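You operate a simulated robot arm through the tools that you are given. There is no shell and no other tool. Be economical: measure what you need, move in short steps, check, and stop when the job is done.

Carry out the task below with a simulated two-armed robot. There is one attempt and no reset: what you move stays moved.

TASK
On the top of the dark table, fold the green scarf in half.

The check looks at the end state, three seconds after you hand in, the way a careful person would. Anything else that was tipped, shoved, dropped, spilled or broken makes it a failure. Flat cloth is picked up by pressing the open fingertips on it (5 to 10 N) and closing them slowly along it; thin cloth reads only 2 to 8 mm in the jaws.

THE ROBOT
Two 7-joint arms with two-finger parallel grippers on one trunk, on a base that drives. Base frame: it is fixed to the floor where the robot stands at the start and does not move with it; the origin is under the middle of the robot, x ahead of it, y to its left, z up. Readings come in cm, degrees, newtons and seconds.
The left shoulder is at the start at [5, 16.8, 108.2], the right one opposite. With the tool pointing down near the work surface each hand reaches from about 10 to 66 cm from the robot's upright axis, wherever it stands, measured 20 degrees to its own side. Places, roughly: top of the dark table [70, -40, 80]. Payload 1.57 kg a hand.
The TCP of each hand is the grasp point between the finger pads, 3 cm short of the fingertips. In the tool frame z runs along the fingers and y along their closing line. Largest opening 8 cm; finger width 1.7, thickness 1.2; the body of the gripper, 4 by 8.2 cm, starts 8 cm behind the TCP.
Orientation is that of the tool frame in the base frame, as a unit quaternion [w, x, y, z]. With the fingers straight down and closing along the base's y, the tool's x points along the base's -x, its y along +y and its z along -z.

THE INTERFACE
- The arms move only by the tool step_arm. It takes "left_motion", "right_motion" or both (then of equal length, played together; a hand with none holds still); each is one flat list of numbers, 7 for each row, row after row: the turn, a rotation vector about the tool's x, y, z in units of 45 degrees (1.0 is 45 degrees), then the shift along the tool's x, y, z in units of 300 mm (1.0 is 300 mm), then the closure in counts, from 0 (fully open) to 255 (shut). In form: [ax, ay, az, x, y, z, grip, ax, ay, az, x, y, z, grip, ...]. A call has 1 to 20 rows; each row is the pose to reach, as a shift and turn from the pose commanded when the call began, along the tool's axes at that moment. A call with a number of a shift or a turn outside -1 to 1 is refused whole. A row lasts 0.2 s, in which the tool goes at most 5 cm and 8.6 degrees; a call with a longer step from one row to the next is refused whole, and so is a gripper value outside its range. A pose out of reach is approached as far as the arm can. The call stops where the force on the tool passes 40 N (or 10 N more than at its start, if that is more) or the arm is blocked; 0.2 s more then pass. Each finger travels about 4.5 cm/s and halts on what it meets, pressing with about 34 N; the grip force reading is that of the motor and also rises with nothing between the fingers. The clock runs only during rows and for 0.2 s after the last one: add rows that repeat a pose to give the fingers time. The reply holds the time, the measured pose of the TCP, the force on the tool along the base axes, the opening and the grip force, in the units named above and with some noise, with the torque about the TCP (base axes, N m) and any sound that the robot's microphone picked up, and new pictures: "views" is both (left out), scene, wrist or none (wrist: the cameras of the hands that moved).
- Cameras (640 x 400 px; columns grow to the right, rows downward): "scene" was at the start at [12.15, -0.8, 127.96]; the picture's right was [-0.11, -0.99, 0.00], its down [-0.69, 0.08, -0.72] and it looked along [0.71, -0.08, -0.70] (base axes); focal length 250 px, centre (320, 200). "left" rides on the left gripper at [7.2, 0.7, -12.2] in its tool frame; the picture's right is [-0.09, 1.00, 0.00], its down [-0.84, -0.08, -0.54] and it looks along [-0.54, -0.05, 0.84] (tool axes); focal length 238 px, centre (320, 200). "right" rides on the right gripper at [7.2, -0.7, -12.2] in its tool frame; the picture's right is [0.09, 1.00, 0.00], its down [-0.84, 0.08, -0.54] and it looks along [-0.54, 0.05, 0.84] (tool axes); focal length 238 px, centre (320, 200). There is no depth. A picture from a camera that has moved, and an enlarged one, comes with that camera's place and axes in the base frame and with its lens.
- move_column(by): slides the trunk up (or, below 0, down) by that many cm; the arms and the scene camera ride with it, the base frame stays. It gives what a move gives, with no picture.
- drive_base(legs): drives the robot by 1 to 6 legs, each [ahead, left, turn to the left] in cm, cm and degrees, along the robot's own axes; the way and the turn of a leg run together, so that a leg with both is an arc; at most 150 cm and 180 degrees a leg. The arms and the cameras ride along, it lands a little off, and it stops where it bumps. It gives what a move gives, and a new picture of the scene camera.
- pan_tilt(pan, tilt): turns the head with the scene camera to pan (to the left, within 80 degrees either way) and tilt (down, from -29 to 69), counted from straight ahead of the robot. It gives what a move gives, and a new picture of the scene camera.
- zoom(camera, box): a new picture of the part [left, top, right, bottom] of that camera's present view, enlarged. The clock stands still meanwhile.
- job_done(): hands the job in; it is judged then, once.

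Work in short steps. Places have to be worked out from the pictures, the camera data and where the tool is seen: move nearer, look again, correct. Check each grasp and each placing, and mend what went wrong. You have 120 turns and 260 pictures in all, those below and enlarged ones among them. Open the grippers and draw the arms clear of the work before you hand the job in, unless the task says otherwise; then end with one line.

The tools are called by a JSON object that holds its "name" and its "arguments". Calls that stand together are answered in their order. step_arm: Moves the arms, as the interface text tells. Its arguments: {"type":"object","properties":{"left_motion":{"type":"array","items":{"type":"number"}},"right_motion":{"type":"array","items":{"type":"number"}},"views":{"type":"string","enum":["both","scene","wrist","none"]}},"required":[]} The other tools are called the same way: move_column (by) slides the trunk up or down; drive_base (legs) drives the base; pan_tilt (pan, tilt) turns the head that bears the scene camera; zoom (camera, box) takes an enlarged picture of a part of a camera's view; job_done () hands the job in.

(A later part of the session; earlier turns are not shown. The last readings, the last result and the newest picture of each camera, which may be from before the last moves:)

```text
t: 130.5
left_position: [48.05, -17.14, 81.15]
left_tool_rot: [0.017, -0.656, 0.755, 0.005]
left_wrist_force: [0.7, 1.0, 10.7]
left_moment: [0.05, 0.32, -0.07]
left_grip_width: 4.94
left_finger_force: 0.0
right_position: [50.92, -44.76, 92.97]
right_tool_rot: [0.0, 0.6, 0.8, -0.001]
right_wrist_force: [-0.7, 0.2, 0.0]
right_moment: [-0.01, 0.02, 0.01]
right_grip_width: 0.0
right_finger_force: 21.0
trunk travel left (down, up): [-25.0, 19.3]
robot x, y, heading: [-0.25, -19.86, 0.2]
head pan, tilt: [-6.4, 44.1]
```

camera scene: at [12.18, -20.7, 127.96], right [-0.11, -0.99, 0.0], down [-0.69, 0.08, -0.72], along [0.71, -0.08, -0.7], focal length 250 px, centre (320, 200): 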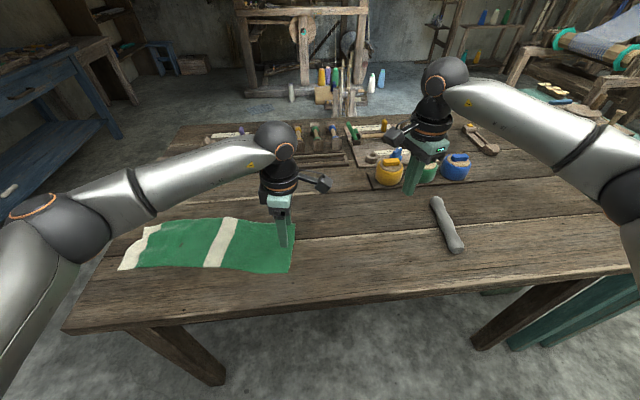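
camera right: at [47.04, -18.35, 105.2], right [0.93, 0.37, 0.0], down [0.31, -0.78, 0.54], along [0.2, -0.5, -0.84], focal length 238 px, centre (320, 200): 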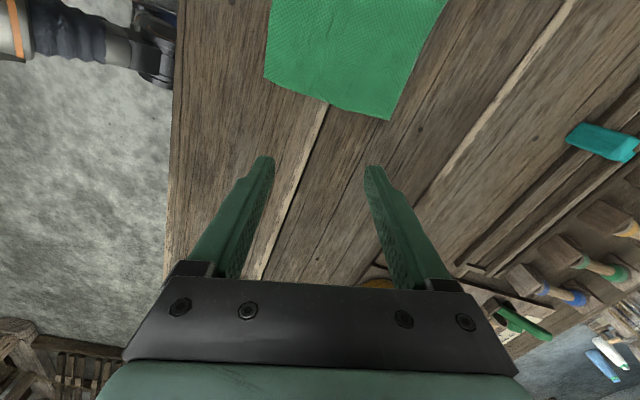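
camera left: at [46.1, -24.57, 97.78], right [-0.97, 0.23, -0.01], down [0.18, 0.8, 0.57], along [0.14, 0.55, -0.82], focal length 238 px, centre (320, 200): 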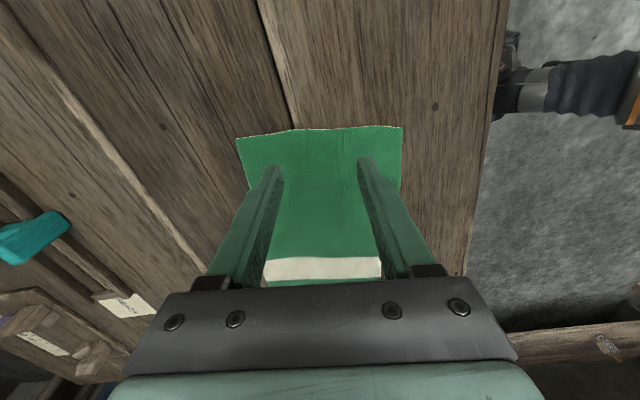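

It reads 10.7 N, so I'll close slowly.

{"name": "step_arm", "arguments": {"left_motion": [0, 0, 0, 0, 0, 0, 105, 0, 0, 0, 0, 0, 0, 114, 0, 0, 0, 0, 0, 0, 123, 0, 0, 0, 0, 0, 0, 132, 0, 0, 0, 0, 0, 0, 141, 0, 0, 0, 0, 0, 0, 150, 0, 0, 0, 0, 0, 0, 159, 0, 0, 0, 0, 0, 0, 168, 0, 0, 0, 0, 0, 0, 177, 0, 0, 0, 0, 0, 0, 186, 0, 0, 0, 0, 0, 0, 195, 0, 0, 0, 0, 0, 0, 204, 0, 0, 0, 0, 0, 0, 213, 0, 0, 0, 0, 0, 0, 222, 0, 0, 0, 0, 0, 0, 231, 0, 0, 0, 0, 0, 0, 240, 0, 0, 0, 0, 0, 0, 249, 0, 0, 0, 0, 0, 0, 255, 0, 0, 0, 0, 0, 0, 255, 0, 0, 0, 0, 0, 0, 255], "views": "wrist"}}

```text
t: 134.7
left_position: [48.05, -17.4, 81.2]
left_tool_rot: [0.017, -0.656, 0.755, 0.004]
left_wrist_force: [2.1, -0.2, 14.6]
left_moment: [-0.05, 0.05, 0.03]
left_grip_width: 0.27
left_finger_force: 24.0
right_position: [51.16, -44.72, 92.93]
right_tool_rot: [0.001, 0.6, 0.8, 0.001]
right_wrist_force: [0.1, -0.1, 0.4]
right_moment: [0.02, -0.04, -0.03]
right_grip_width: 0.0
right_finger_force: 21.3
trunk travel left (down, up): [-25.0, 19.3]
robot x, y, heading: [0.04, -20.07, 0.2]
head pan, tilt: [-6.4, 44.1]
camera left: at [46.03, -24.64, 93.14], right [-0.97, 0.23, -0.01], down [0.18, 0.8, 0.57], along [0.14, 0.55, -0.82], focal length 238 px, centre (320, 200)
```

left: 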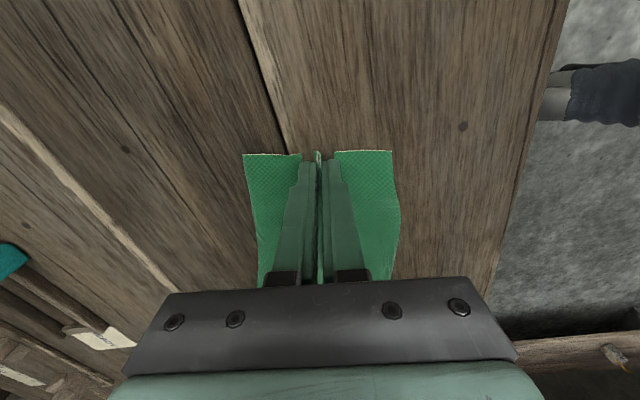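

The edge is gripped cleanly at its centre at 2.7 mm. I'll lift and carry it toward +y while tilting the fingers toward -y so the sheet leaves the jaws downward.

{"name": "step_arm", "arguments": {"left_motion": [0, 0.11, 0, -0.0134, 0, -0.06, 255, 0, 0.22, 0, -0.047, 0.0015, -0.16, 255, 0, 0.33, 0, -0.097, 0.0035, -0.26, 255, 0, 0.44, 0, -0.164, 0.006, -0.343, 255, 0, 0.56, 0, -0.248, 0.008, -0.393, 255, 0, 0.67, 0, -0.348, 0.012, -0.427, 255, 0, 0.78, 0, -0.4487, 0.016, -0.427, 255, 0, 0.89, 0, -0.549, 0.018, -0.393, 255]}}

{"name": "zoom", "arguments": {"camera": "scene", "box": [90, 160, 330, 310]}}

```text
t: 136.5
left_position: [49.51, -1.04, 93.52]
left_tool_rot: [-0.242, -0.618, 0.714, -0.221]
left_wrist_force: [1.0, -0.4, 0.5]
left_moment: [-0.01, 0.0, 0.02]
left_grip_width: 0.26
left_finger_force: 23.9
right_position: [51.05, -44.65, 92.94]
right_tool_rot: [0.0, 0.6, 0.8, 0.0]
right_wrist_force: [0.5, 0.0, -0.6]
right_moment: [-0.01, 0.03, -0.01]
right_grip_width: 0.02
right_finger_force: 21.3
trunk travel left (down, up): [-25.0, 19.3]
robot x, y, heading: [0.23, -19.44, 0.1]
head pan, tilt: [-6.4, 44.1]
camera scene: at [12.17, -20.65, 127.96], right [-0.11, -0.99, 0.0], down [-0.69, 0.08, -0.72], along [0.71, -0.08, -0.7], focal length 250 px, centre (320, 200)
camera left: at [48.81, 0.85, 107.58], right [-0.97, 0.21, -0.07], down [0.22, 0.97, -0.09], along [0.05, -0.11, -0.99], focal length 238 px, centre (320, 200)
```

scene: 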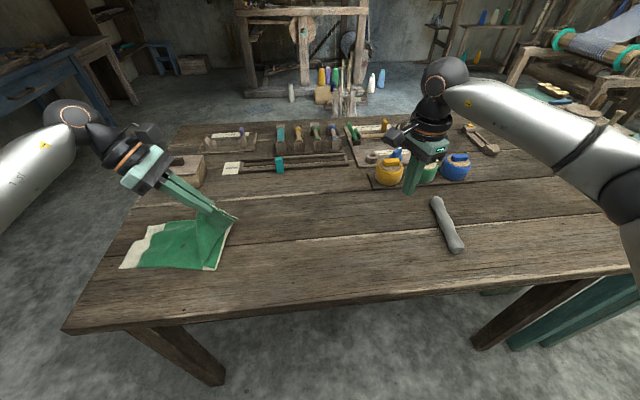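
left: 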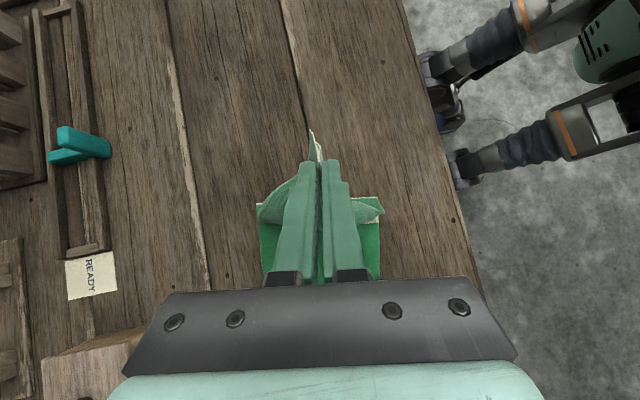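

```text
2.67 times, centred on (210, 235) of scene
camera zoom: at [12.17, -20.65, 127.96], right [-0.11, -0.99, 0.0], down [-0.69, 0.08, -0.72], along [0.71, -0.08, -0.7], focal length 667 px, centre (613, 107)
```

zoom: 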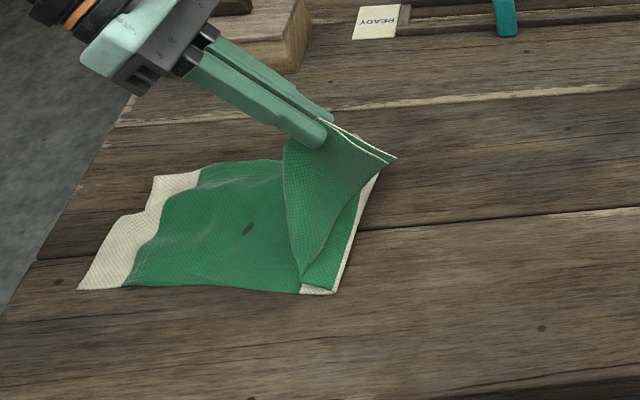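

This is exactly right: the sheet hangs below the grip and the crease sits at the middle stripe. I'll continue along the descending diagonal with more tilt.

{"name": "step_arm", "arguments": {"left_motion": [0, 0.06, 0, -0.069, 0.003, -0.0206, 255, 0, 0.12, 0, -0.14, 0.0045, -0.0387, 255, 0, 0.18, 0, -0.2285, 0.0084, -0.062, 255, 0, 0.25, 0, -0.327, 0.011, -0.072, 255, 0, 0.31, 0, -0.438, 0.0154, -0.0665, 255, 0, 0.37, 0, -0.549, 0.02, -0.061, 255, 0, 0.43, 0, -0.646, 0.0224, -0.0738, 255, 0, 0.49, 0, -0.7326, 0.0245, -0.0996, 255]}}

{"name": "zoom", "arguments": {"camera": "scene", "box": [60, 160, 300, 310]}}

```text
t: 138.3
left_position: [50.1, 15.63, 83.43]
left_tool_rot: [-0.365, -0.569, 0.662, -0.325]
left_wrist_force: [-0.2, -0.3, -0.2]
left_moment: [0.03, 0.03, 0.0]
left_grip_width: 0.26
left_finger_force: 23.9
left hand out of reach, approached as far as the arm can: row 7, 8
right_position: [51.07, -44.66, 92.91]
right_tool_rot: [0.0, 0.6, 0.8, 0.0]
right_wrist_force: [-0.3, -0.4, -0.5]
right_moment: [-0.01, -0.01, 0.01]
right_grip_width: 0.0
right_finger_force: 22.0
trunk travel left (down, up): [-25.0, 19.3]
robot x, y, heading: [-0.17, -19.97, 0.3]
head pan, tilt: [-6.4, 44.1]
camera scene: at [12.2, -20.72, 127.95], right [-0.11, -0.99, 0.0], down [-0.69, 0.08, -0.72], along [0.71, -0.08, -0.7], focal length 250 px, centre (320, 200)
camera left: at [50.14, 22.27, 95.91], right [-0.98, 0.19, -0.09], down [0.21, 0.88, -0.43], along [0.0, -0.44, -0.9], focal length 238 px, centre (320, 200)
```

scene: 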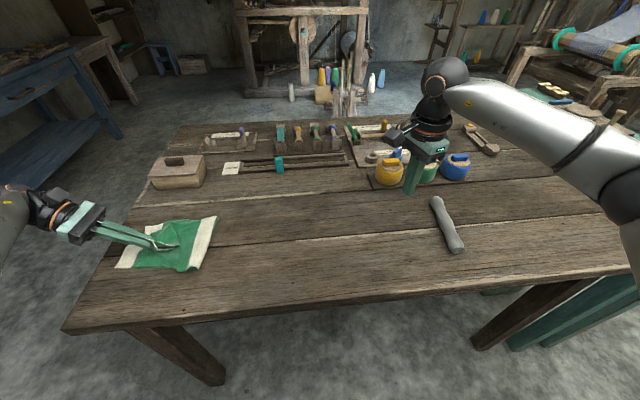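
left: 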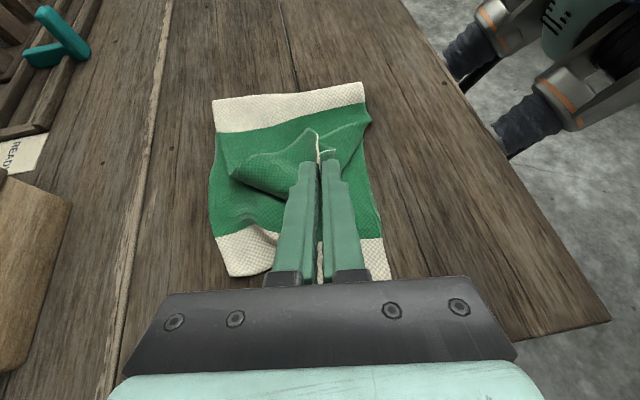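

```text
2.67 times, centred on (180, 235) of scene
camera zoom: at [12.2, -20.72, 127.95], right [-0.11, -0.99, 0.0], down [-0.69, 0.08, -0.72], along [0.71, -0.08, -0.7], focal length 667 px, centre (693, 107)
```

zoom: 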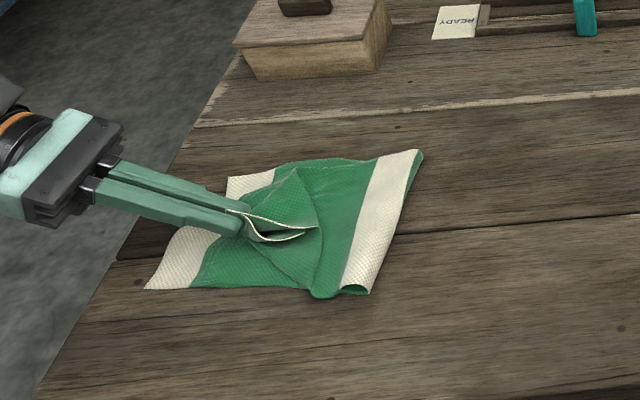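

The crease is near y = 2, where it should be, but the tilted left arm is at its reach limit with 6 cm still to go. I'll lower it slightly, raise the right hand, and then drive the base 6 cm left so the hand rides along.

{"name": "step_arm", "arguments": {"left_motion": [0, 0, 0, -0.02, 0, 0.012, 255, 0, 0, 0, -0.042, 0, 0.023, 255, 0, 0, 0, -0.042, 0, 0.023, 255], "right_motion": [0, 0, 0, 0, 0, -0.1, 255, 0, 0, 0, 0, 0, -0.2, 255, 0, 0, 0, 0, 0, -0.3, 255], "views": "none"}}

{"name": "drive_base", "arguments": {"legs": [[0, 6, 0]]}}

{"name": "zoom", "arguments": {"camera": "scene", "box": [80, 160, 320, 310]}}

```text
t: 139.1
left_position: [49.79, 15.57, 82.84]
left_tool_rot: [-0.375, -0.565, 0.655, -0.334]
left_wrist_force: [0.7, 0.5, -0.5]
left_moment: [0.0, 0.01, 0.0]
left_grip_width: 0.25
left_finger_force: 24.0
left hand out of reach, approached as far as the arm can: row 1, 2, 3
right_position: [51.08, -44.89, 102.23]
right_tool_rot: [0.0, 0.6, 0.8, 0.0]
right_wrist_force: [0.2, -0.3, -0.7]
right_moment: [-0.01, -0.01, 0.02]
right_grip_width: 0.0
right_finger_force: 21.0
trunk travel left (down, up): [-25.0, 19.3]
robot x, y, heading: [0.31, -19.72, -0.0]
head pan, tilt: [-6.4, 44.1]
```

```text
t: 140.3
left_position: [49.73, 21.58, 82.9]
left_tool_rot: [-0.375, -0.565, 0.655, -0.334]
left_wrist_force: [-0.3, 0.2, 0.2]
left_moment: [0.01, 0.01, 0.03]
left_grip_width: 0.26
left_finger_force: 23.8
right_position: [50.97, -38.83, 102.21]
right_tool_rot: [0.0, 0.6, 0.8, 0.0]
right_wrist_force: [0.3, -0.1, -0.8]
right_moment: [0.0, -0.02, 0.0]
right_grip_width: 0.0
right_finger_force: 21.3
trunk travel left (down, up): [-25.0, 19.3]
robot x, y, heading: [0.05, -14.15, 0.0]
head pan, tilt: [-6.4, 44.1]
camera scene: at [12.17, -14.64, 127.96], right [-0.11, -0.99, 0.0], down [-0.69, 0.08, -0.72], along [0.71, -0.08, -0.7], focal length 250 px, centre (320, 200)
```

scene: 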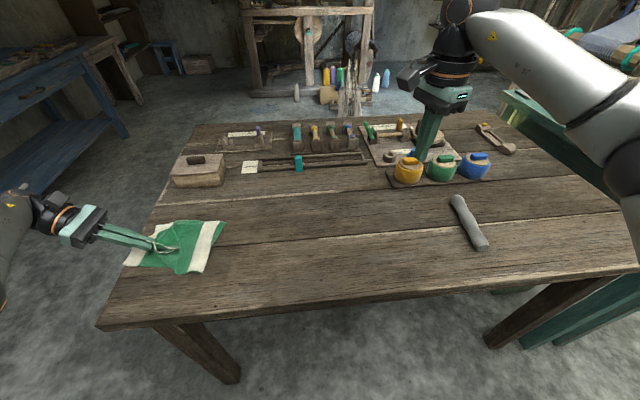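

```text
2.67 times, centred on (200, 235) of scene
camera zoom: at [12.17, -14.64, 127.96], right [-0.11, -0.99, 0.0], down [-0.69, 0.08, -0.72], along [0.71, -0.08, -0.7], focal length 667 px, centre (640, 107)
```

zoom: 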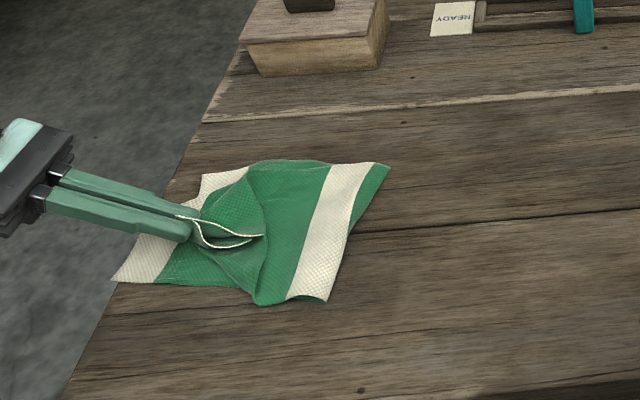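

The scarf slid along by about 5 cm because the loop rubbed on the lower layer. I'll lift the hand clear and then advance 5 cm more by driving, so only the end moves.

{"name": "step_arm", "arguments": {"left_motion": [0, 0, 0, 0.04, 0, -0.03, 255, 0, 0, 0, 0.08, 0, -0.06, 255, 0, 0, 0, 0.12, 0, -0.08, 255], "views": "none"}}

{"name": "drive_base", "arguments": {"legs": [[0, 5, 0]]}}

{"name": "zoom", "arguments": {"camera": "scene", "box": [100, 160, 340, 310]}}

```text
t: 141.1
left_position: [49.71, 21.83, 87.17]
left_tool_rot: [-0.376, -0.565, 0.655, -0.334]
left_wrist_force: [-0.6, -0.3, -0.5]
left_moment: [0.0, 0.02, -0.01]
left_grip_width: 0.24
left_finger_force: 23.9
right_position: [51.12, -38.77, 102.13]
right_tool_rot: [0.0, 0.6, 0.8, 0.0]
right_wrist_force: [-0.2, -0.1, -0.6]
right_moment: [-0.01, -0.02, 0.0]
right_grip_width: 0.03
right_finger_force: 21.0
trunk travel left (down, up): [-25.0, 19.3]
robot x, y, heading: [0.15, -14.07, 0.0]
head pan, tilt: [-6.4, 44.1]
```

```text
t: 142.2
left_position: [49.68, 26.83, 87.09]
left_tool_rot: [-0.375, -0.565, 0.653, -0.335]
left_wrist_force: [0.3, -0.5, 0.7]
left_moment: [-0.03, -0.03, 0.02]
left_grip_width: 0.25
left_finger_force: 23.9
right_position: [51.12, -33.75, 102.13]
right_tool_rot: [0.0, 0.599, 0.801, 0.0]
right_wrist_force: [-0.4, -0.3, -1.2]
right_moment: [-0.03, -0.03, 0.01]
right_grip_width: 0.01
right_finger_force: 20.9
trunk travel left (down, up): [-25.0, 19.3]
robot x, y, heading: [-0.04, -8.96, 0.1]
head pan, tilt: [-6.4, 44.1]
camera scene: at [12.16, -9.64, 127.96], right [-0.11, -0.99, 0.0], down [-0.69, 0.08, -0.72], along [0.71, -0.08, -0.7], focal length 250 px, centre (320, 200)
```

scene: 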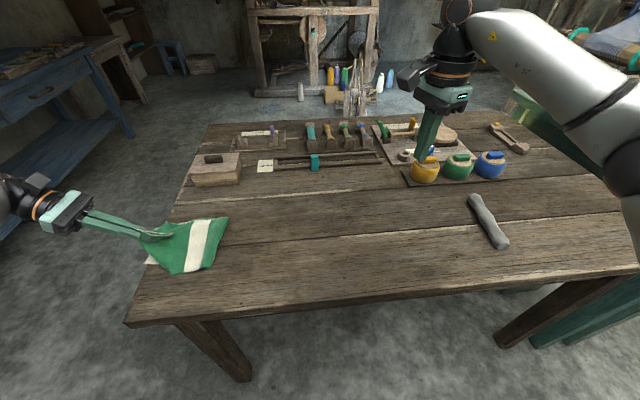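

```text
2.67 times, centred on (220, 235) of scene
camera zoom: at [12.16, -9.64, 127.96], right [-0.11, -0.99, 0.0], down [-0.69, 0.08, -0.72], along [0.71, -0.08, -0.7], focal length 667 px, centre (587, 107)
```

zoom: 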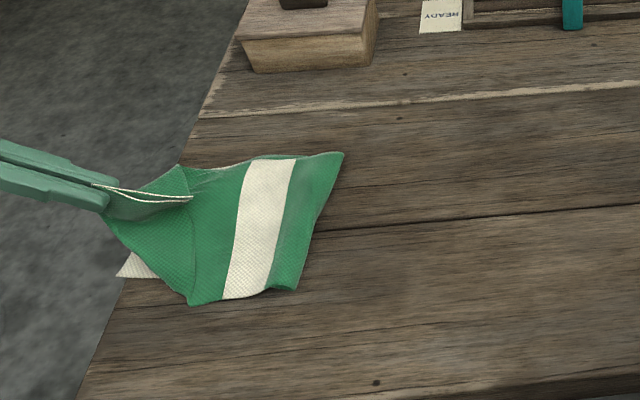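

The end is now above the lower end. Next I'll lower and release it here. After that I'll clamp both ends together and lift, so gravity sets the crease at the true middle.

{"name": "step_arm", "arguments": {"left_motion": [0, 0, 0, -0.04, 0, 0.022, 255, 0, 0, 0, -0.08, 0, 0.044, 255, 0, 0, 0, -0.125, 0, 0.07, 255, 0, 0, 0, -0.125, 0, 0.07, 200, 0, 0, 0, -0.125, 0, 0.07, 140, 0, 0, 0, -0.12, 0, 0.06, 90, 0, 0, 0, -0.1, 0, 0.02, 90, 0, 0, 0, -0.03, 0, -0.02, 90, 0, 0, 0, 0.08, 0, -0.08, 90, 0, 0, 0, 0.2, 0, -0.14, 90], "views": "scene"}}

{"name": "zoom", "arguments": {"camera": "scene", "box": [100, 160, 340, 310]}}

```text
t: 144.4
left_position: [49.62, 27.73, 94.5]
left_tool_rot: [-0.375, -0.565, 0.654, -0.335]
left_wrist_force: [0.4, 0.5, -0.8]
left_moment: [0.0, 0.03, -0.01]
left_grip_width: 5.19
left_finger_force: 0.1
left hand out of reach, approached as far as the arm can: row 3, 6, 7
right_position: [51.04, -33.93, 102.24]
right_tool_rot: [0.0, 0.599, 0.801, 0.0]
right_wrist_force: [-0.3, -0.1, 0.0]
right_moment: [0.06, 0.01, -0.01]
right_grip_width: 0.01
right_finger_force: 21.0
trunk travel left (down, up): [-25.0, 19.3]
robot x, y, heading: [0.15, -8.82, -0.2]
head pan, tilt: [-6.4, 44.1]
camera scene: at [12.13, -9.69, 127.96], right [-0.11, -0.99, 0.0], down [-0.69, 0.08, -0.72], along [0.71, -0.08, -0.7], focal length 250 px, centre (320, 200)
```

scene: 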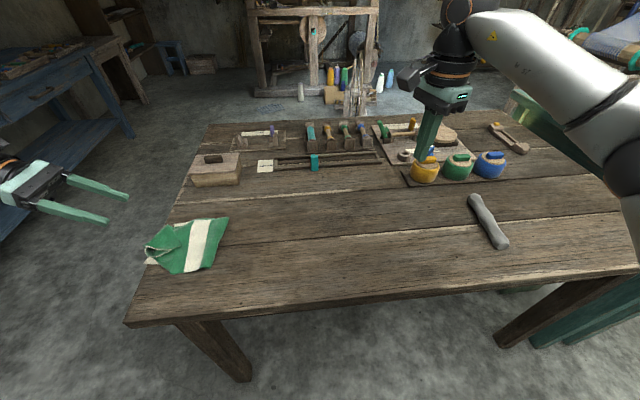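

```text
2.67 times, centred on (220, 235) of scene
camera zoom: at [12.13, -9.69, 127.96], right [-0.11, -0.99, 0.0], down [-0.69, 0.08, -0.72], along [0.71, -0.08, -0.7], focal length 667 px, centre (587, 107)
```

zoom: 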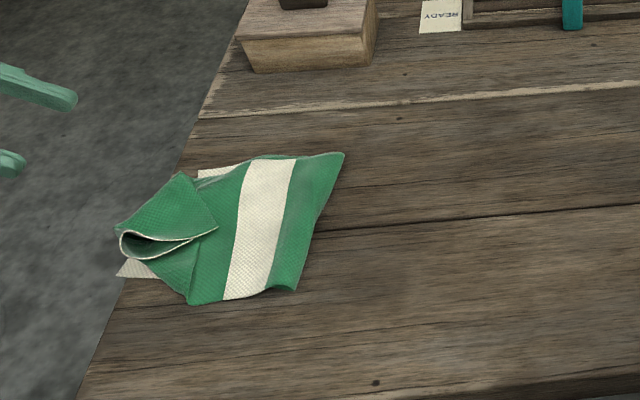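

The end is now loosely over the lower end with its corners curled. I'll bring the left hand back to vertical so I can slide the package away from the table edge and tidy it.

{"name": "step_arm", "arguments": {"left_motion": [0, -0.14, 0, 0.04, -0.008, 0.042, 255, 0, -0.28, 0, 0.08, -0.016, 0.084, 255, 0, -0.42, 0, 0.12, -0.024, 0.126, 255, 0, -0.56, 0, 0.16, -0.032, 0.168, 255, 0, -0.7, 0, 0.2, -0.04, 0.21, 255, 0, -0.85, 0, 0.24, -0.048, 0.252, 255, 0, -1.0, 0, 0.28, -0.056, 0.295, 255], "views": "none"}}

{"name": "step_arm", "arguments": {"left_motion": [0, -0.12, 0, 0, 0, 0, 255, 0, -0.24, 0, 0, 0, 0, 255, 0, -0.36, 0, 0, 0, 0, 255, 0, -0.36, 0, 0, 0, 0, 255], "views": "wrist"}}

```text
t: 146.0
left_position: [49.74, 15.38, 97.27]
left_tool_rot: [-0.095, -0.651, 0.748, -0.092]
left_wrist_force: [0.5, 0.0, -0.9]
left_moment: [-0.01, -0.05, 0.01]
left_grip_width: 0.0
left_finger_force: 21.3
right_position: [51.18, -33.86, 102.15]
right_tool_rot: [-0.001, 0.601, 0.799, 0.0]
right_wrist_force: [-0.1, 0.2, 0.4]
right_moment: [-0.01, 0.0, -0.02]
right_grip_width: 0.02
right_finger_force: 21.5
trunk travel left (down, up): [-25.0, 19.3]
robot x, y, heading: [0.16, -8.87, 0.3]
head pan, tilt: [-6.4, 44.1]
```

```text
t: 147.0
left_position: [49.59, 15.54, 97.48]
left_tool_rot: [0.011, -0.657, 0.754, 0.0]
left_wrist_force: [-0.1, -0.8, -0.6]
left_moment: [-0.06, 0.0, 0.0]
left_grip_width: 0.01
left_finger_force: 21.7
right_position: [51.12, -33.86, 102.29]
right_tool_rot: [0.0, 0.599, 0.801, 0.001]
right_wrist_force: [0.3, 0.5, -0.5]
right_moment: [0.01, 0.0, -0.01]
right_grip_width: 0.0
right_finger_force: 21.3
trunk travel left (down, up): [-25.0, 19.3]
robot x, y, heading: [-0.06, -8.84, 0.3]
head pan, tilt: [-6.4, 44.1]
camera left: at [47.78, 8.35, 109.39], right [-0.97, 0.23, -0.01], down [0.18, 0.81, 0.56], along [0.14, 0.54, -0.83], focal length 238 px, centre (320, 200)
```

left: 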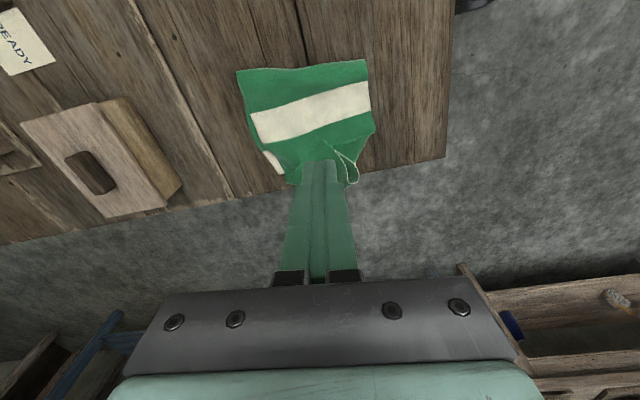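

The stripe on top is at about (50.9, 15.3). I'll press there with open fingers and slide the whole package 9 cm away from the table edge.

{"name": "step_arm", "arguments": {"left_motion": [0, 0, 0, 0, -0.03, 0.12, 60, 0, 0, 0, 0, -0.03, 0.25, 60, 0, 0, 0, 0, -0.03, 0.38, 60, 0, 0, 0, 0, -0.03, 0.48, 60, 0, 0, 0, 0, -0.03, 0.53, 60, 0, 0, 0, 0, -0.03, 0.543, 60, 0, 0, 0, 0, -0.03, 0.543, 60], "views": "none"}}

```text
t: 148.6
left_position: [50.83, 15.75, 81.33]
left_tool_rot: [0.012, -0.656, 0.754, -0.002]
left_wrist_force: [-0.2, 0.1, 22.4]
left_moment: [0.09, 0.99, -0.01]
left_grip_width: 6.14
left_finger_force: 0.4
right_position: [50.99, -33.86, 102.24]
right_tool_rot: [0.001, 0.599, 0.801, 0.001]
right_wrist_force: [-0.3, -0.4, -0.6]
right_moment: [0.03, 0.02, -0.01]
right_grip_width: 0.0
right_finger_force: 21.1
trunk travel left (down, up): [-25.0, 19.3]
robot x, y, heading: [0.02, -9.12, 0.3]
head pan, tilt: [-6.4, 44.1]
```

It's pressing at 22 N. I'll drag it 9 cm toward -y, then lift.

{"name": "step_arm", "arguments": {"left_motion": [0, 0, 0, 0.037, -0.005, -0.001, 60, 0, 0, 0, 0.074, -0.01, -0.001, 60, 0, 0, 0, 0.111, -0.015, -0.001, 60, 0, 0, 0, 0.148, -0.02, -0.001, 60, 0, 0, 0, 0.185, -0.025, -0.001, 60, 0, 0, 0, 0.222, -0.03, -0.001, 60, 0, 0, 0, 0.26, -0.036, -0.001, 60, 0, 0, 0, 0.297, -0.041, -0.001, 60, 0, 0, 0, 0.297, -0.041, -0.05, 60, 0, 0, 0, 0.297, -0.041, -0.2, 60, 0, 0, 0, 0.28, -0.041, -0.35, 60]}}

{"name": "zoom", "arguments": {"camera": "scene", "box": [120, 160, 360, 310]}}

```text
t: 151.0
left_position: [50.6, 7.06, 91.69]
left_tool_rot: [0.01, -0.656, 0.754, 0.0]
left_wrist_force: [0.3, -0.3, -0.6]
left_moment: [-0.02, -0.02, -0.01]
left_grip_width: 6.12
left_finger_force: 0.0
right_position: [51.06, -33.83, 102.2]
right_tool_rot: [0.0, 0.599, 0.801, 0.0]
right_wrist_force: [0.0, -0.1, -0.4]
right_moment: [-0.02, -0.03, 0.03]
right_grip_width: 0.01
right_finger_force: 21.3
trunk travel left (down, up): [-25.0, 19.3]
robot x, y, heading: [0.18, -8.86, 0.3]
head pan, tilt: [-6.4, 44.1]
camera scene: at [12.12, -9.69, 127.95], right [-0.11, -0.99, 0.0], down [-0.69, 0.08, -0.72], along [0.71, -0.08, -0.7], focal length 250 px, centre (320, 200)
camera left: at [48.74, -0.26, 103.67], right [-0.97, 0.23, -0.01], down [0.18, 0.81, 0.56], along [0.14, 0.54, -0.83], focal length 238 px, centre (320, 200)
```

scene: 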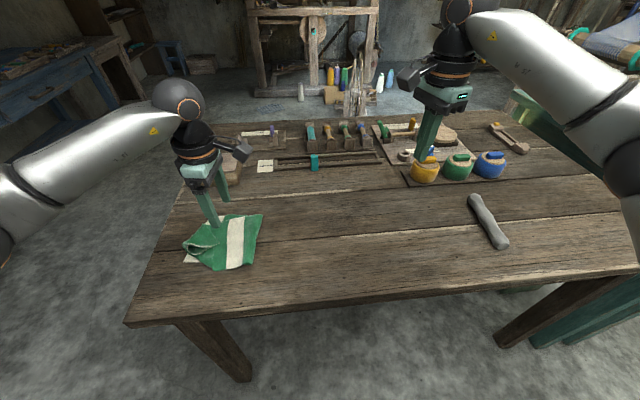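
left: 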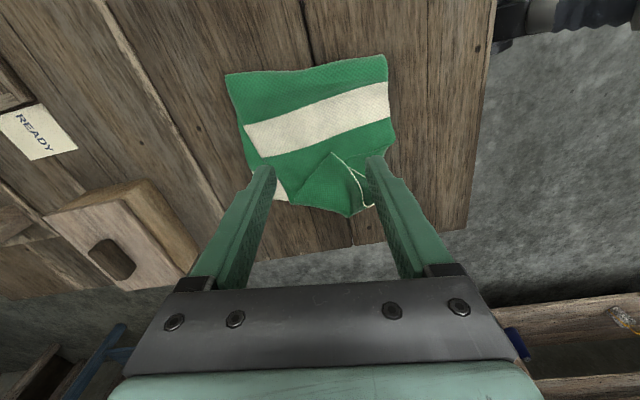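

```text
2.67 times, centred on (240, 235) of scene
camera zoom: at [12.12, -9.69, 127.95], right [-0.11, -0.99, 0.0], down [-0.69, 0.08, -0.72], along [0.71, -0.08, -0.7], focal length 667 px, centre (533, 107)
```

zoom: 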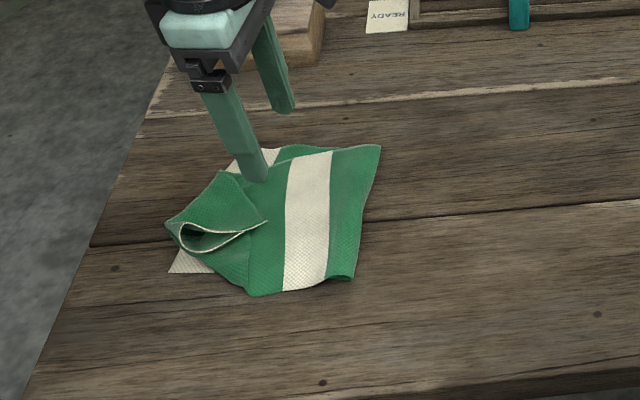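

The package slid cleanly to the right. The upper end's cone-shaped mouth stands near (48.4, 15.5). I'll grasp it there again from above.

{"name": "step_arm", "arguments": {"left_motion": [0, 0, 0, -0.09, 0.04, 0, 80, 0, 0, 0, -0.18, 0.08, 0, 80, 0, 0, 0, -0.26, 0.113, 0, 80, 0, 0, 0, -0.26, 0.113, 0.12, 80, 0, 0, 0, -0.26, 0.113, 0.24, 80, 0, 0, 0, -0.26, 0.113, 0.32, 80, 0, 0, 0, -0.26, 0.113, 0.335, 90, 0, 0, 0, -0.26, 0.113, 0.335, 105, 0, 0, 0, -0.26, 0.113, 0.335, 120, 0, 0, 0, -0.26, 0.113, 0.335, 135, 0, 0, 0, -0.26, 0.113, 0.335, 150, 0, 0, 0, -0.26, 0.113, 0.335, 165, 0, 0, 0, -0.26, 0.113, 0.335, 180, 0, 0, 0, -0.26, 0.113, 0.335, 195, 0, 0, 0, -0.26, 0.113, 0.335, 210, 0, 0, 0, -0.26, 0.113, 0.335, 225, 0, 0, 0, -0.26, 0.113, 0.335, 240, 0, 0, 0, -0.26, 0.113, 0.335, 255, 0, 0, 0, -0.26, 0.113, 0.335, 255, 0, 0, 0, -0.26, 0.113, 0.335, 255], "views": "wrist"}}

```text
t: 155.2
left_position: [48.5, 15.45, 81.56]
left_tool_rot: [0.01, -0.657, 0.754, 0.0]
left_wrist_force: [-0.8, -0.9, 3.3]
left_moment: [-0.02, -0.03, 0.01]
left_grip_width: 1.38
left_finger_force: 30.3
right_position: [51.02, -33.85, 102.15]
right_tool_rot: [0.001, 0.599, 0.8, 0.0]
right_wrist_force: [-0.1, 1.0, -0.3]
right_moment: [0.02, -0.01, 0.0]
right_grip_width: 0.0
right_finger_force: 21.8
trunk travel left (down, up): [-25.0, 19.3]
robot x, y, heading: [0.0, -8.78, 0.4]
head pan, tilt: [-6.4, 44.1]
camera left: at [46.63, 8.23, 93.61], right [-0.97, 0.23, -0.01], down [0.18, 0.81, 0.56], along [0.14, 0.54, -0.83], focal length 238 px, centre (320, 200)
```

left: 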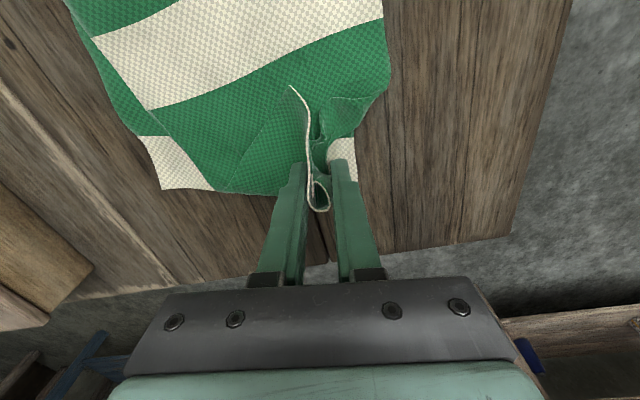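

The bundle is 1.4 cm thick and may include both ends, which would be ideal. I'll lift high and see what hangs.

{"name": "step_arm", "arguments": {"left_motion": [0, 0, 0, 0, 0, -0.08, 255, 0, 0, 0, 0, 0, -0.16, 255, 0, 0, 0, 0, 0, -0.24, 255, 0, 0, 0, 0, 0, -0.32, 255, 0, 0, 0, 0.02, 0, -0.4, 255, 0, 0, 0, 0.04, 0, -0.48, 255, 0, 0, 0, 0.07, 0, -0.56, 255, 0, 0, 0, 0.1, 0, -0.64, 255, 0, 0, 0, 0.1, 0, -0.64, 255], "views": "both"}}

{"name": "zoom", "arguments": {"camera": "scene", "box": [120, 160, 360, 310]}}

```text
t: 157.2
left_position: [48.08, 12.07, 100.73]
left_tool_rot: [0.009, -0.657, 0.754, 0.001]
left_wrist_force: [0.0, -0.5, 0.4]
left_moment: [0.01, 0.0, -0.02]
left_grip_width: 1.29
left_finger_force: 29.6
right_position: [51.05, -33.84, 102.16]
right_tool_rot: [0.0, 0.599, 0.801, 0.0]
right_wrist_force: [-1.1, 0.5, 0.2]
right_moment: [-0.01, -0.02, 0.0]
right_grip_width: 0.03
right_finger_force: 21.4
trunk travel left (down, up): [-25.0, 19.3]
robot x, y, heading: [0.15, -9.28, 0.1]
head pan, tilt: [-6.4, 44.1]
camera scene: at [12.16, -9.67, 127.95], right [-0.11, -0.99, 0.0], down [-0.69, 0.08, -0.72], along [0.71, -0.08, -0.7], focal length 250 px, centre (320, 200)
camera left: at [46.01, 4.98, 112.7], right [-0.97, 0.23, -0.01], down [0.18, 0.81, 0.56], along [0.14, 0.54, -0.83], focal length 238 px, centre (320, 200)
```

scene: 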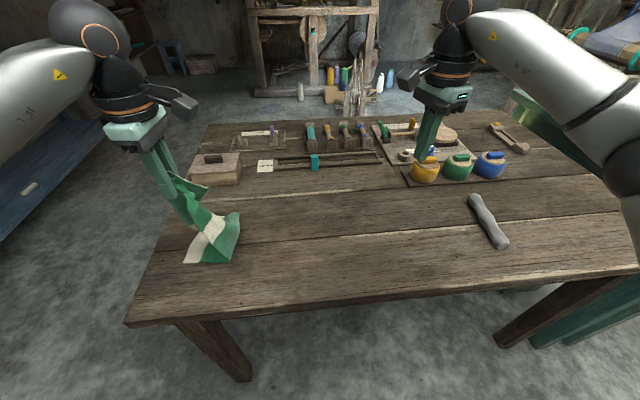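
left: 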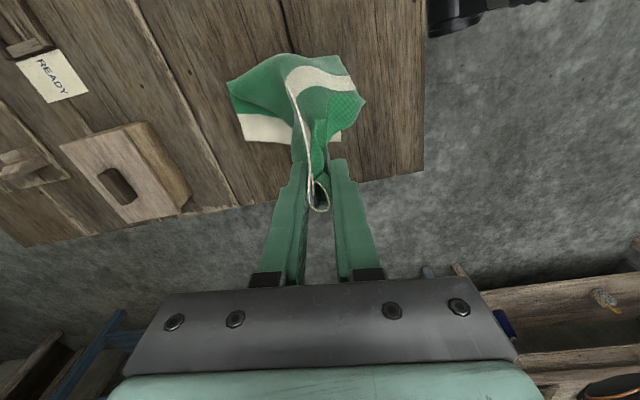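

```text
2.67 times, centred on (240, 235) of scene
camera zoom: at [12.16, -9.67, 127.95], right [-0.11, -0.99, 0.0], down [-0.69, 0.08, -0.72], along [0.71, -0.08, -0.7], focal length 667 px, centre (533, 107)
```

zoom: 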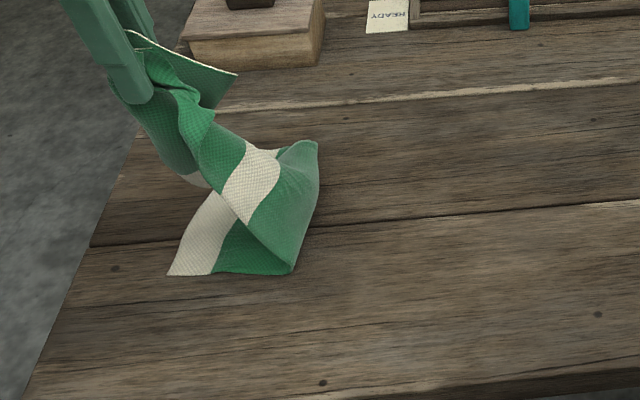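

Only the upper end came up, bunched. With the base here both arms can now reach everything needed, so I'll lay this end back flat toward -y and redo the fold with the right hand pinning the crease. Carrying back now.

{"name": "step_arm", "arguments": {"left_motion": [0, 0, 0, 0.1, -0.012, -0.03, 255, 0, 0, 0, 0.2, -0.024, -0.04, 255, 0, 0, 0, 0.3, -0.036, -0.04, 255, 0, 0, 0, 0.4, -0.048, -0.02, 255, 0, 0, 0, 0.5, -0.06, 0.02, 255, 0, 0, 0, 0.6, -0.072, 0.07, 255, 0, 0, 0, 0.7, -0.084, 0.14, 255, 0, 0, 0, 0.8, -0.096, 0.22, 255], "right_motion": [0, 0, 0, -0.06, 0, 0, 255, 0, 0, 0, -0.12, 0, 0, 255, 0, 0, 0, -0.18, 0, 0, 255, 0, 0, 0, -0.24, 0, 0, 255, 0, 0, 0, -0.3, 0, 0, 255, 0, 0, 0, -0.36, 0, 0, 255, 0, 0, 0, -0.4, 0, 0, 255, 0, 0, 0, -0.4, 0, 0, 255], "views": "none"}}

{"name": "step_arm", "arguments": {"left_motion": [0, 0, 0, 0.06, -0.01, 0.08, 255, 0, 0, 0, 0.12, -0.02, 0.16, 255, 0, 0, 0, 0.17, -0.025, 0.24, 255, 0, 0, 0, 0.2, -0.03, 0.32, 255, 0, 0, 0, 0.2, -0.03, 0.36, 255, 0, 0, 0, 0.2, -0.03, 0.38, 200, 0, 0, 0, 0.2, -0.03, 0.38, 140, 0, 0, 0, 0.2, -0.03, 0.37, 80, 0, 0, 0, 0.2, -0.03, 0.3, 20, 0, 0, 0, 0.2, -0.03, 0.2, 20, 0, 0, 0, 0.2, -0.03, 0.08, 20], "views": "both"}}

{"name": "zoom", "arguments": {"camera": "scene", "box": [140, 160, 380, 310]}}

```text
t: 159.0
left_position: [47.35, -12.08, 93.71]
left_tool_rot: [0.01, -0.657, 0.754, 0.0]
left_wrist_force: [-0.7, -0.3, 0.5]
left_moment: [0.03, -0.03, -0.01]
left_grip_width: 1.3
left_finger_force: 30.1
right_position: [54.52, -45.34, 102.24]
right_tool_rot: [0.0, 0.599, 0.801, 0.001]
right_wrist_force: [0.0, 0.1, 1.0]
right_moment: [-0.03, 0.0, -0.03]
right_grip_width: 0.0
right_finger_force: 21.2
trunk travel left (down, up): [-25.0, 19.3]
robot x, y, heading: [-0.18, -9.24, 0.2]
head pan, tilt: [-6.4, 44.1]
```

```text
t: 161.4
left_position: [47.65, -17.89, 91.28]
left_tool_rot: [0.011, -0.657, 0.754, 0.0]
left_wrist_force: [0.7, -0.5, 0.6]
left_moment: [0.0, -0.02, 0.02]
left_grip_width: 7.4
left_finger_force: 0.1
right_position: [54.45, -45.29, 102.03]
right_tool_rot: [0.0, 0.6, 0.8, 0.0]
right_wrist_force: [-0.1, 0.3, -0.1]
right_moment: [0.02, 0.02, -0.01]
right_grip_width: 0.0
right_finger_force: 21.7
trunk travel left (down, up): [-25.0, 19.3]
robot x, y, heading: [0.32, -8.61, 0.4]
head pan, tilt: [-6.4, 44.1]
camera scene: at [12.14, -9.68, 127.95], right [-0.11, -0.99, 0.0], down [-0.69, 0.08, -0.72], along [0.71, -0.08, -0.7], focal length 250 px, centre (320, 200)
camera left: at [45.78, -25.08, 103.47], right [-0.97, 0.23, -0.01], down [0.18, 0.81, 0.56], along [0.14, 0.54, -0.83], focal length 238 px, centre (320, 200)
```

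scene: 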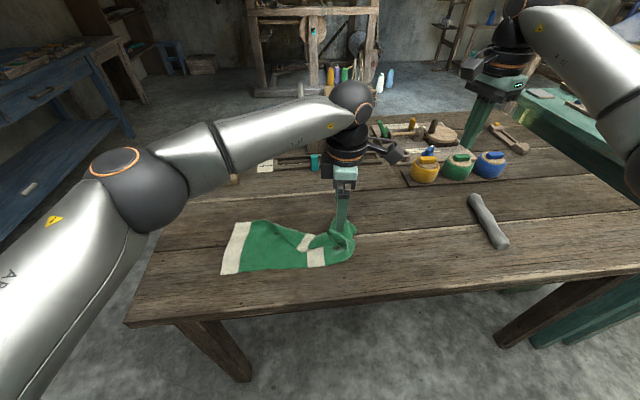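
left: 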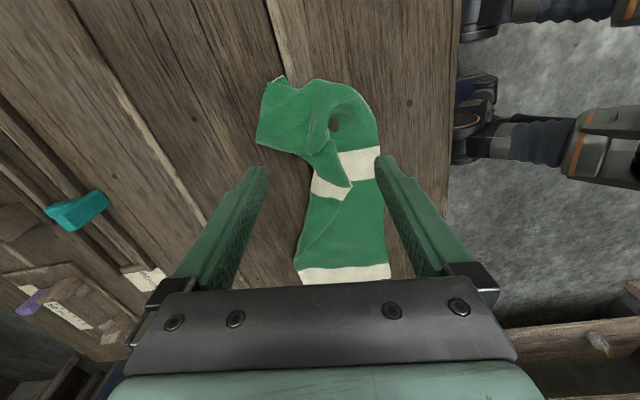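

```text
2.67 times, centred on (260, 235) of scene
camera zoom: at [12.14, -9.68, 127.95], right [-0.11, -0.99, 0.0], down [-0.69, 0.08, -0.72], along [0.71, -0.08, -0.7], focal length 667 px, centre (480, 107)
```

zoom: 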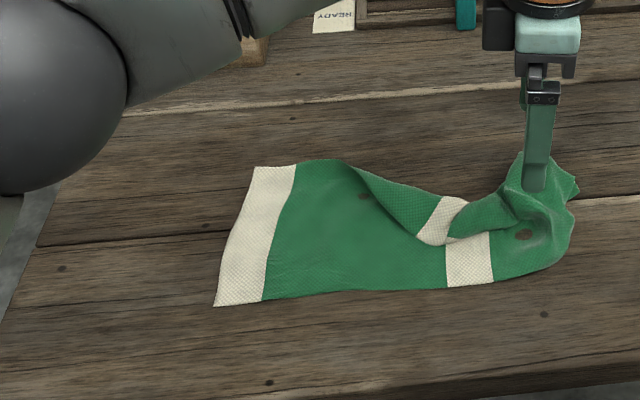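

The white end is neat, but the right end has twisted 90° outward. I'll straighten it by pressing and dragging, starting with its near corner at about (51, -22.3) down to its proper place.

{"name": "step_arm", "arguments": {"left_motion": [0, 0, 0, 0.06, -0.064, 0, 255, 0, 0, 0, 0.124, -0.128, 0, 255, 0, 0, 0, 0.124, -0.128, 0, 255, 0, 0, 0, 0.124, -0.128, 0.1, 255, 0, 0, 0, 0.124, -0.128, 0.22, 255, 0, 0, 0, 0.124, -0.128, 0.31, 255, 0, 0, 0, 0.124, -0.128, 0.342, 255, 0, 0, 0, 0.124, -0.128, 0.345, 255, 0, 0, 0, 0.155, -0.097, 0.345, 255, 0, 0, 0, 0.187, -0.066, 0.345, 255, 0, 0, 0, 0.219, -0.035, 0.345, 255, 0, 0, 0, 0.25, -0.004, 0.345, 255, 0, 0, 0, 0.282, 0.027, 0.345, 255, 0, 0, 0, 0.314, 0.058, 0.345, 255, 0, 0, 0, 0.346, 0.09, 0.345, 255, 0, 0, 0, 0.377, 0.122, 0.345, 255, 0, 0, 0, 0.377, 0.122, 0.3, 255, 0, 0, 0, 0.34, 0.122, 0.2, 255, 0, 0, 0, 0.25, 0.122, 0.05, 255], "views": "wrist"}}

{"name": "zoom", "arguments": {"camera": "scene", "box": [160, 170, 400, 320]}}

```text
refused: row 19 steps farther than a row can; nothing moved
```

```text
2.67 times, centred on (280, 245) of scene
camera zoom: at [12.14, -9.68, 127.95], right [-0.11, -0.99, 0.0], down [-0.69, 0.08, -0.72], along [0.71, -0.08, -0.7], focal length 667 px, centre (427, 80)
```

zoom: 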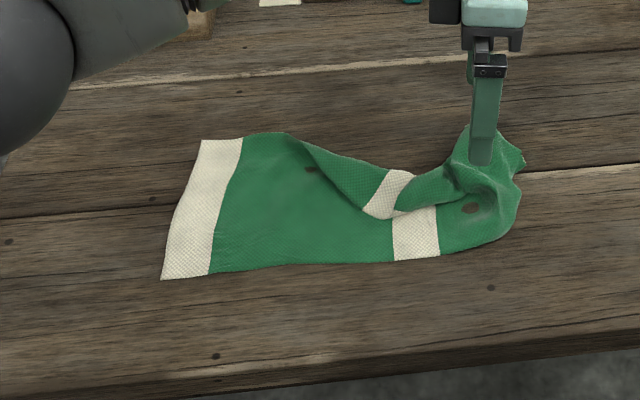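

The last row was too long a step, so I'm repeating with a shorter lift.

{"name": "step_arm", "arguments": {"left_motion": [0, 0, 0, 0.06, -0.064, 0, 255, 0, 0, 0, 0.124, -0.128, 0, 255, 0, 0, 0, 0.124, -0.128, 0, 255, 0, 0, 0, 0.124, -0.128, 0.1, 255, 0, 0, 0, 0.124, -0.128, 0.22, 255, 0, 0, 0, 0.124, -0.128, 0.31, 255, 0, 0, 0, 0.124, -0.128, 0.342, 255, 0, 0, 0, 0.124, -0.128, 0.345, 255, 0, 0, 0, 0.155, -0.097, 0.345, 255, 0, 0, 0, 0.187, -0.066, 0.345, 255, 0, 0, 0, 0.219, -0.035, 0.345, 255, 0, 0, 0, 0.25, -0.004, 0.345, 255, 0, 0, 0, 0.282, 0.027, 0.345, 255, 0, 0, 0, 0.314, 0.058, 0.345, 255, 0, 0, 0, 0.346, 0.09, 0.345, 255, 0, 0, 0, 0.377, 0.122, 0.345, 255, 0, 0, 0, 0.377, 0.122, 0.3, 255, 0, 0, 0, 0.36, 0.122, 0.2, 255, 0, 0, 0, 0.3, 0.122, 0.1, 255], "views": "wrist"}}

{"name": "zoom", "arguments": {"camera": "scene", "box": [160, 170, 400, 320]}}

```text
t: 163.9
left_position: [48.61, -21.4, 81.19]
left_tool_rot: [0.016, -0.657, 0.754, -0.004]
left_wrist_force: [-2.1, 2.2, 15.7]
left_moment: [0.18, -0.04, 0.02]
left_grip_width: 0.0
left_finger_force: 21.3
left hand out of reach, approached as far as the arm can: row 2, 3, 4, 5, 6, 7, 8, 9, 10, 11, 12
right_position: [54.45, -45.23, 102.23]
right_tool_rot: [0.0, 0.599, 0.8, 0.0]
right_wrist_force: [-0.5, -0.6, 0.1]
right_moment: [0.0, 0.02, 0.0]
right_grip_width: 0.02
right_finger_force: 21.5
trunk travel left (down, up): [-25.0, 19.3]
robot x, y, heading: [-0.18, -8.66, 0.4]
head pan, tilt: [-6.4, 44.1]
stopped in row 12 (left hand): the force on the tool passed its limit at 42 N (the readings are from after the stop); the commanded pose is now the measured one
camera left: at [46.48, -28.7, 93.33], right [-0.97, 0.23, -0.03], down [0.17, 0.81, 0.56], along [0.15, 0.54, -0.83], focal length 238 px, centre (320, 200)
```

left: 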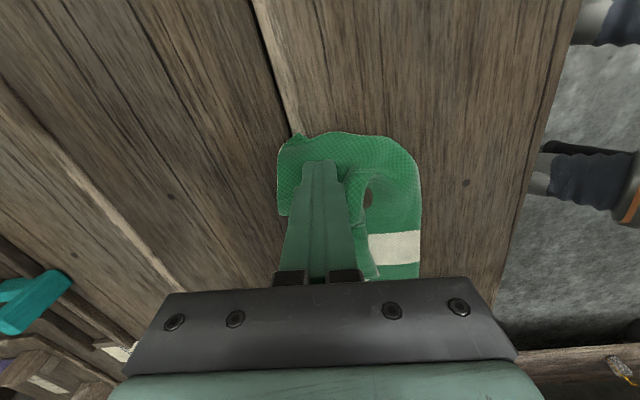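

```text
2.67 times, centred on (280, 245) of scene
camera zoom: at [12.06, -9.64, 127.97], right [-0.11, -0.99, 0.0], down [-0.69, 0.08, -0.72], along [0.71, -0.08, -0.69], focal length 667 px, centre (427, 80)
```

zoom: 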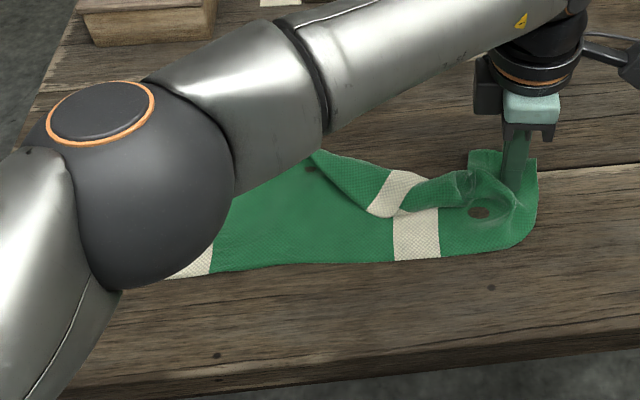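

The left hand is at its reach limit there, so I'll use the right hand for this end. I'll retract the left and bring the right above the twisted end to look.

{"name": "step_arm", "arguments": {"left_motion": [0, 0, 0, 0, 0, -0.1, 255, 0, 0, 0, -0.02, 0, -0.25, 255, 0, 0, 0, -0.12, 0, -0.35, 255, 0, 0, 0, -0.25, 0, -0.4, 255, 0, 0, 0, -0.4, 0, -0.4, 255, 0, 0, 0, -0.55, 0, -0.4, 255, 0, 0, 0, -0.7, 0, -0.4, 255, 0, 0, 0, -0.85, 0, -0.4, 255, 0, 0, 0, -0.95, 0, -0.4, 255], "views": "none"}}

{"name": "step_arm", "arguments": {"right_motion": [0, 0, 0, 0.1, -0.02, 0.0, 255, 0, 0, 0, 0.2, -0.02, 0.05, 255, 0, 0, 0, 0.3, -0.02, 0.12, 255, 0, 0, 0, 0.4, -0.02, 0.2, 255, 0, 0, 0, 0.5, 0, 0.25, 255, 0, 0, 0, 0.6, 0.02, 0.3, 255, 0, 0, 0, 0.66, 0.04, 0.33, 255], "views": "both"}}

```text
t: 165.9
left_position: [52.2, 6.64, 93.3]
left_tool_rot: [0.015, -0.657, 0.754, -0.004]
left_wrist_force: [-0.3, -0.5, 0.3]
left_moment: [-0.01, 0.03, -0.02]
left_grip_width: 0.0
left_finger_force: 21.3
right_position: [54.52, -45.31, 102.21]
right_tool_rot: [0.0, 0.599, 0.801, 0.0]
right_wrist_force: [-0.2, 0.0, -0.1]
right_moment: [0.01, 0.0, 0.01]
right_grip_width: 0.03
right_finger_force: 21.5
trunk travel left (down, up): [-25.0, 19.3]
robot x, y, heading: [0.11, -8.94, 0.3]
head pan, tilt: [-6.4, 44.1]
```

```text
t: 167.5
left_position: [52.28, 6.48, 93.38]
left_tool_rot: [0.015, -0.657, 0.754, -0.004]
left_wrist_force: [0.2, -0.4, 0.0]
left_moment: [-0.01, -0.01, -0.01]
left_grip_width: 0.0
left_finger_force: 20.9
right_position: [50.06, -26.0, 92.29]
right_tool_rot: [0.0, 0.599, 0.801, 0.0]
right_wrist_force: [0.4, 0.0, 0.0]
right_moment: [-0.01, -0.01, 0.0]
right_grip_width: 0.0
right_finger_force: 21.5
trunk travel left (down, up): [-25.0, 19.3]
robot x, y, heading: [0.14, -9.17, 0.4]
head pan, tilt: [-6.4, 44.1]
camera scene: at [12.18, -9.65, 127.96], right [-0.11, -0.99, 0.0], down [-0.69, 0.08, -0.72], along [0.71, -0.08, -0.7], focal length 250 px, centre (320, 200)
camera right: at [47.37, -19.3, 104.39], right [0.93, 0.37, 0.0], down [0.31, -0.78, 0.54], along [0.2, -0.5, -0.84], focal length 238 px, centre (320, 200)
```

scene: 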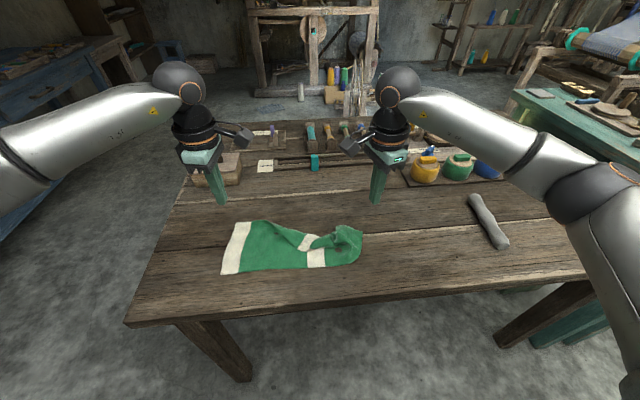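
right: 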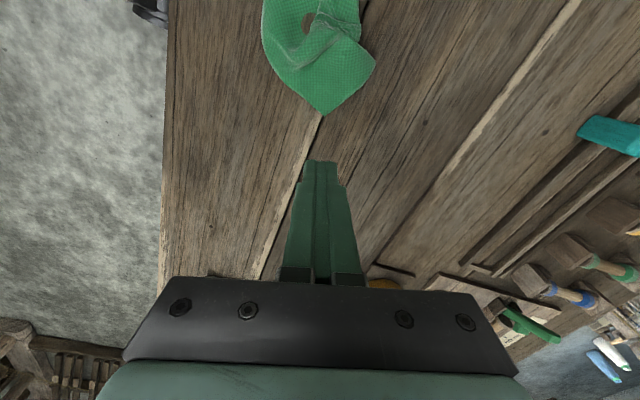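

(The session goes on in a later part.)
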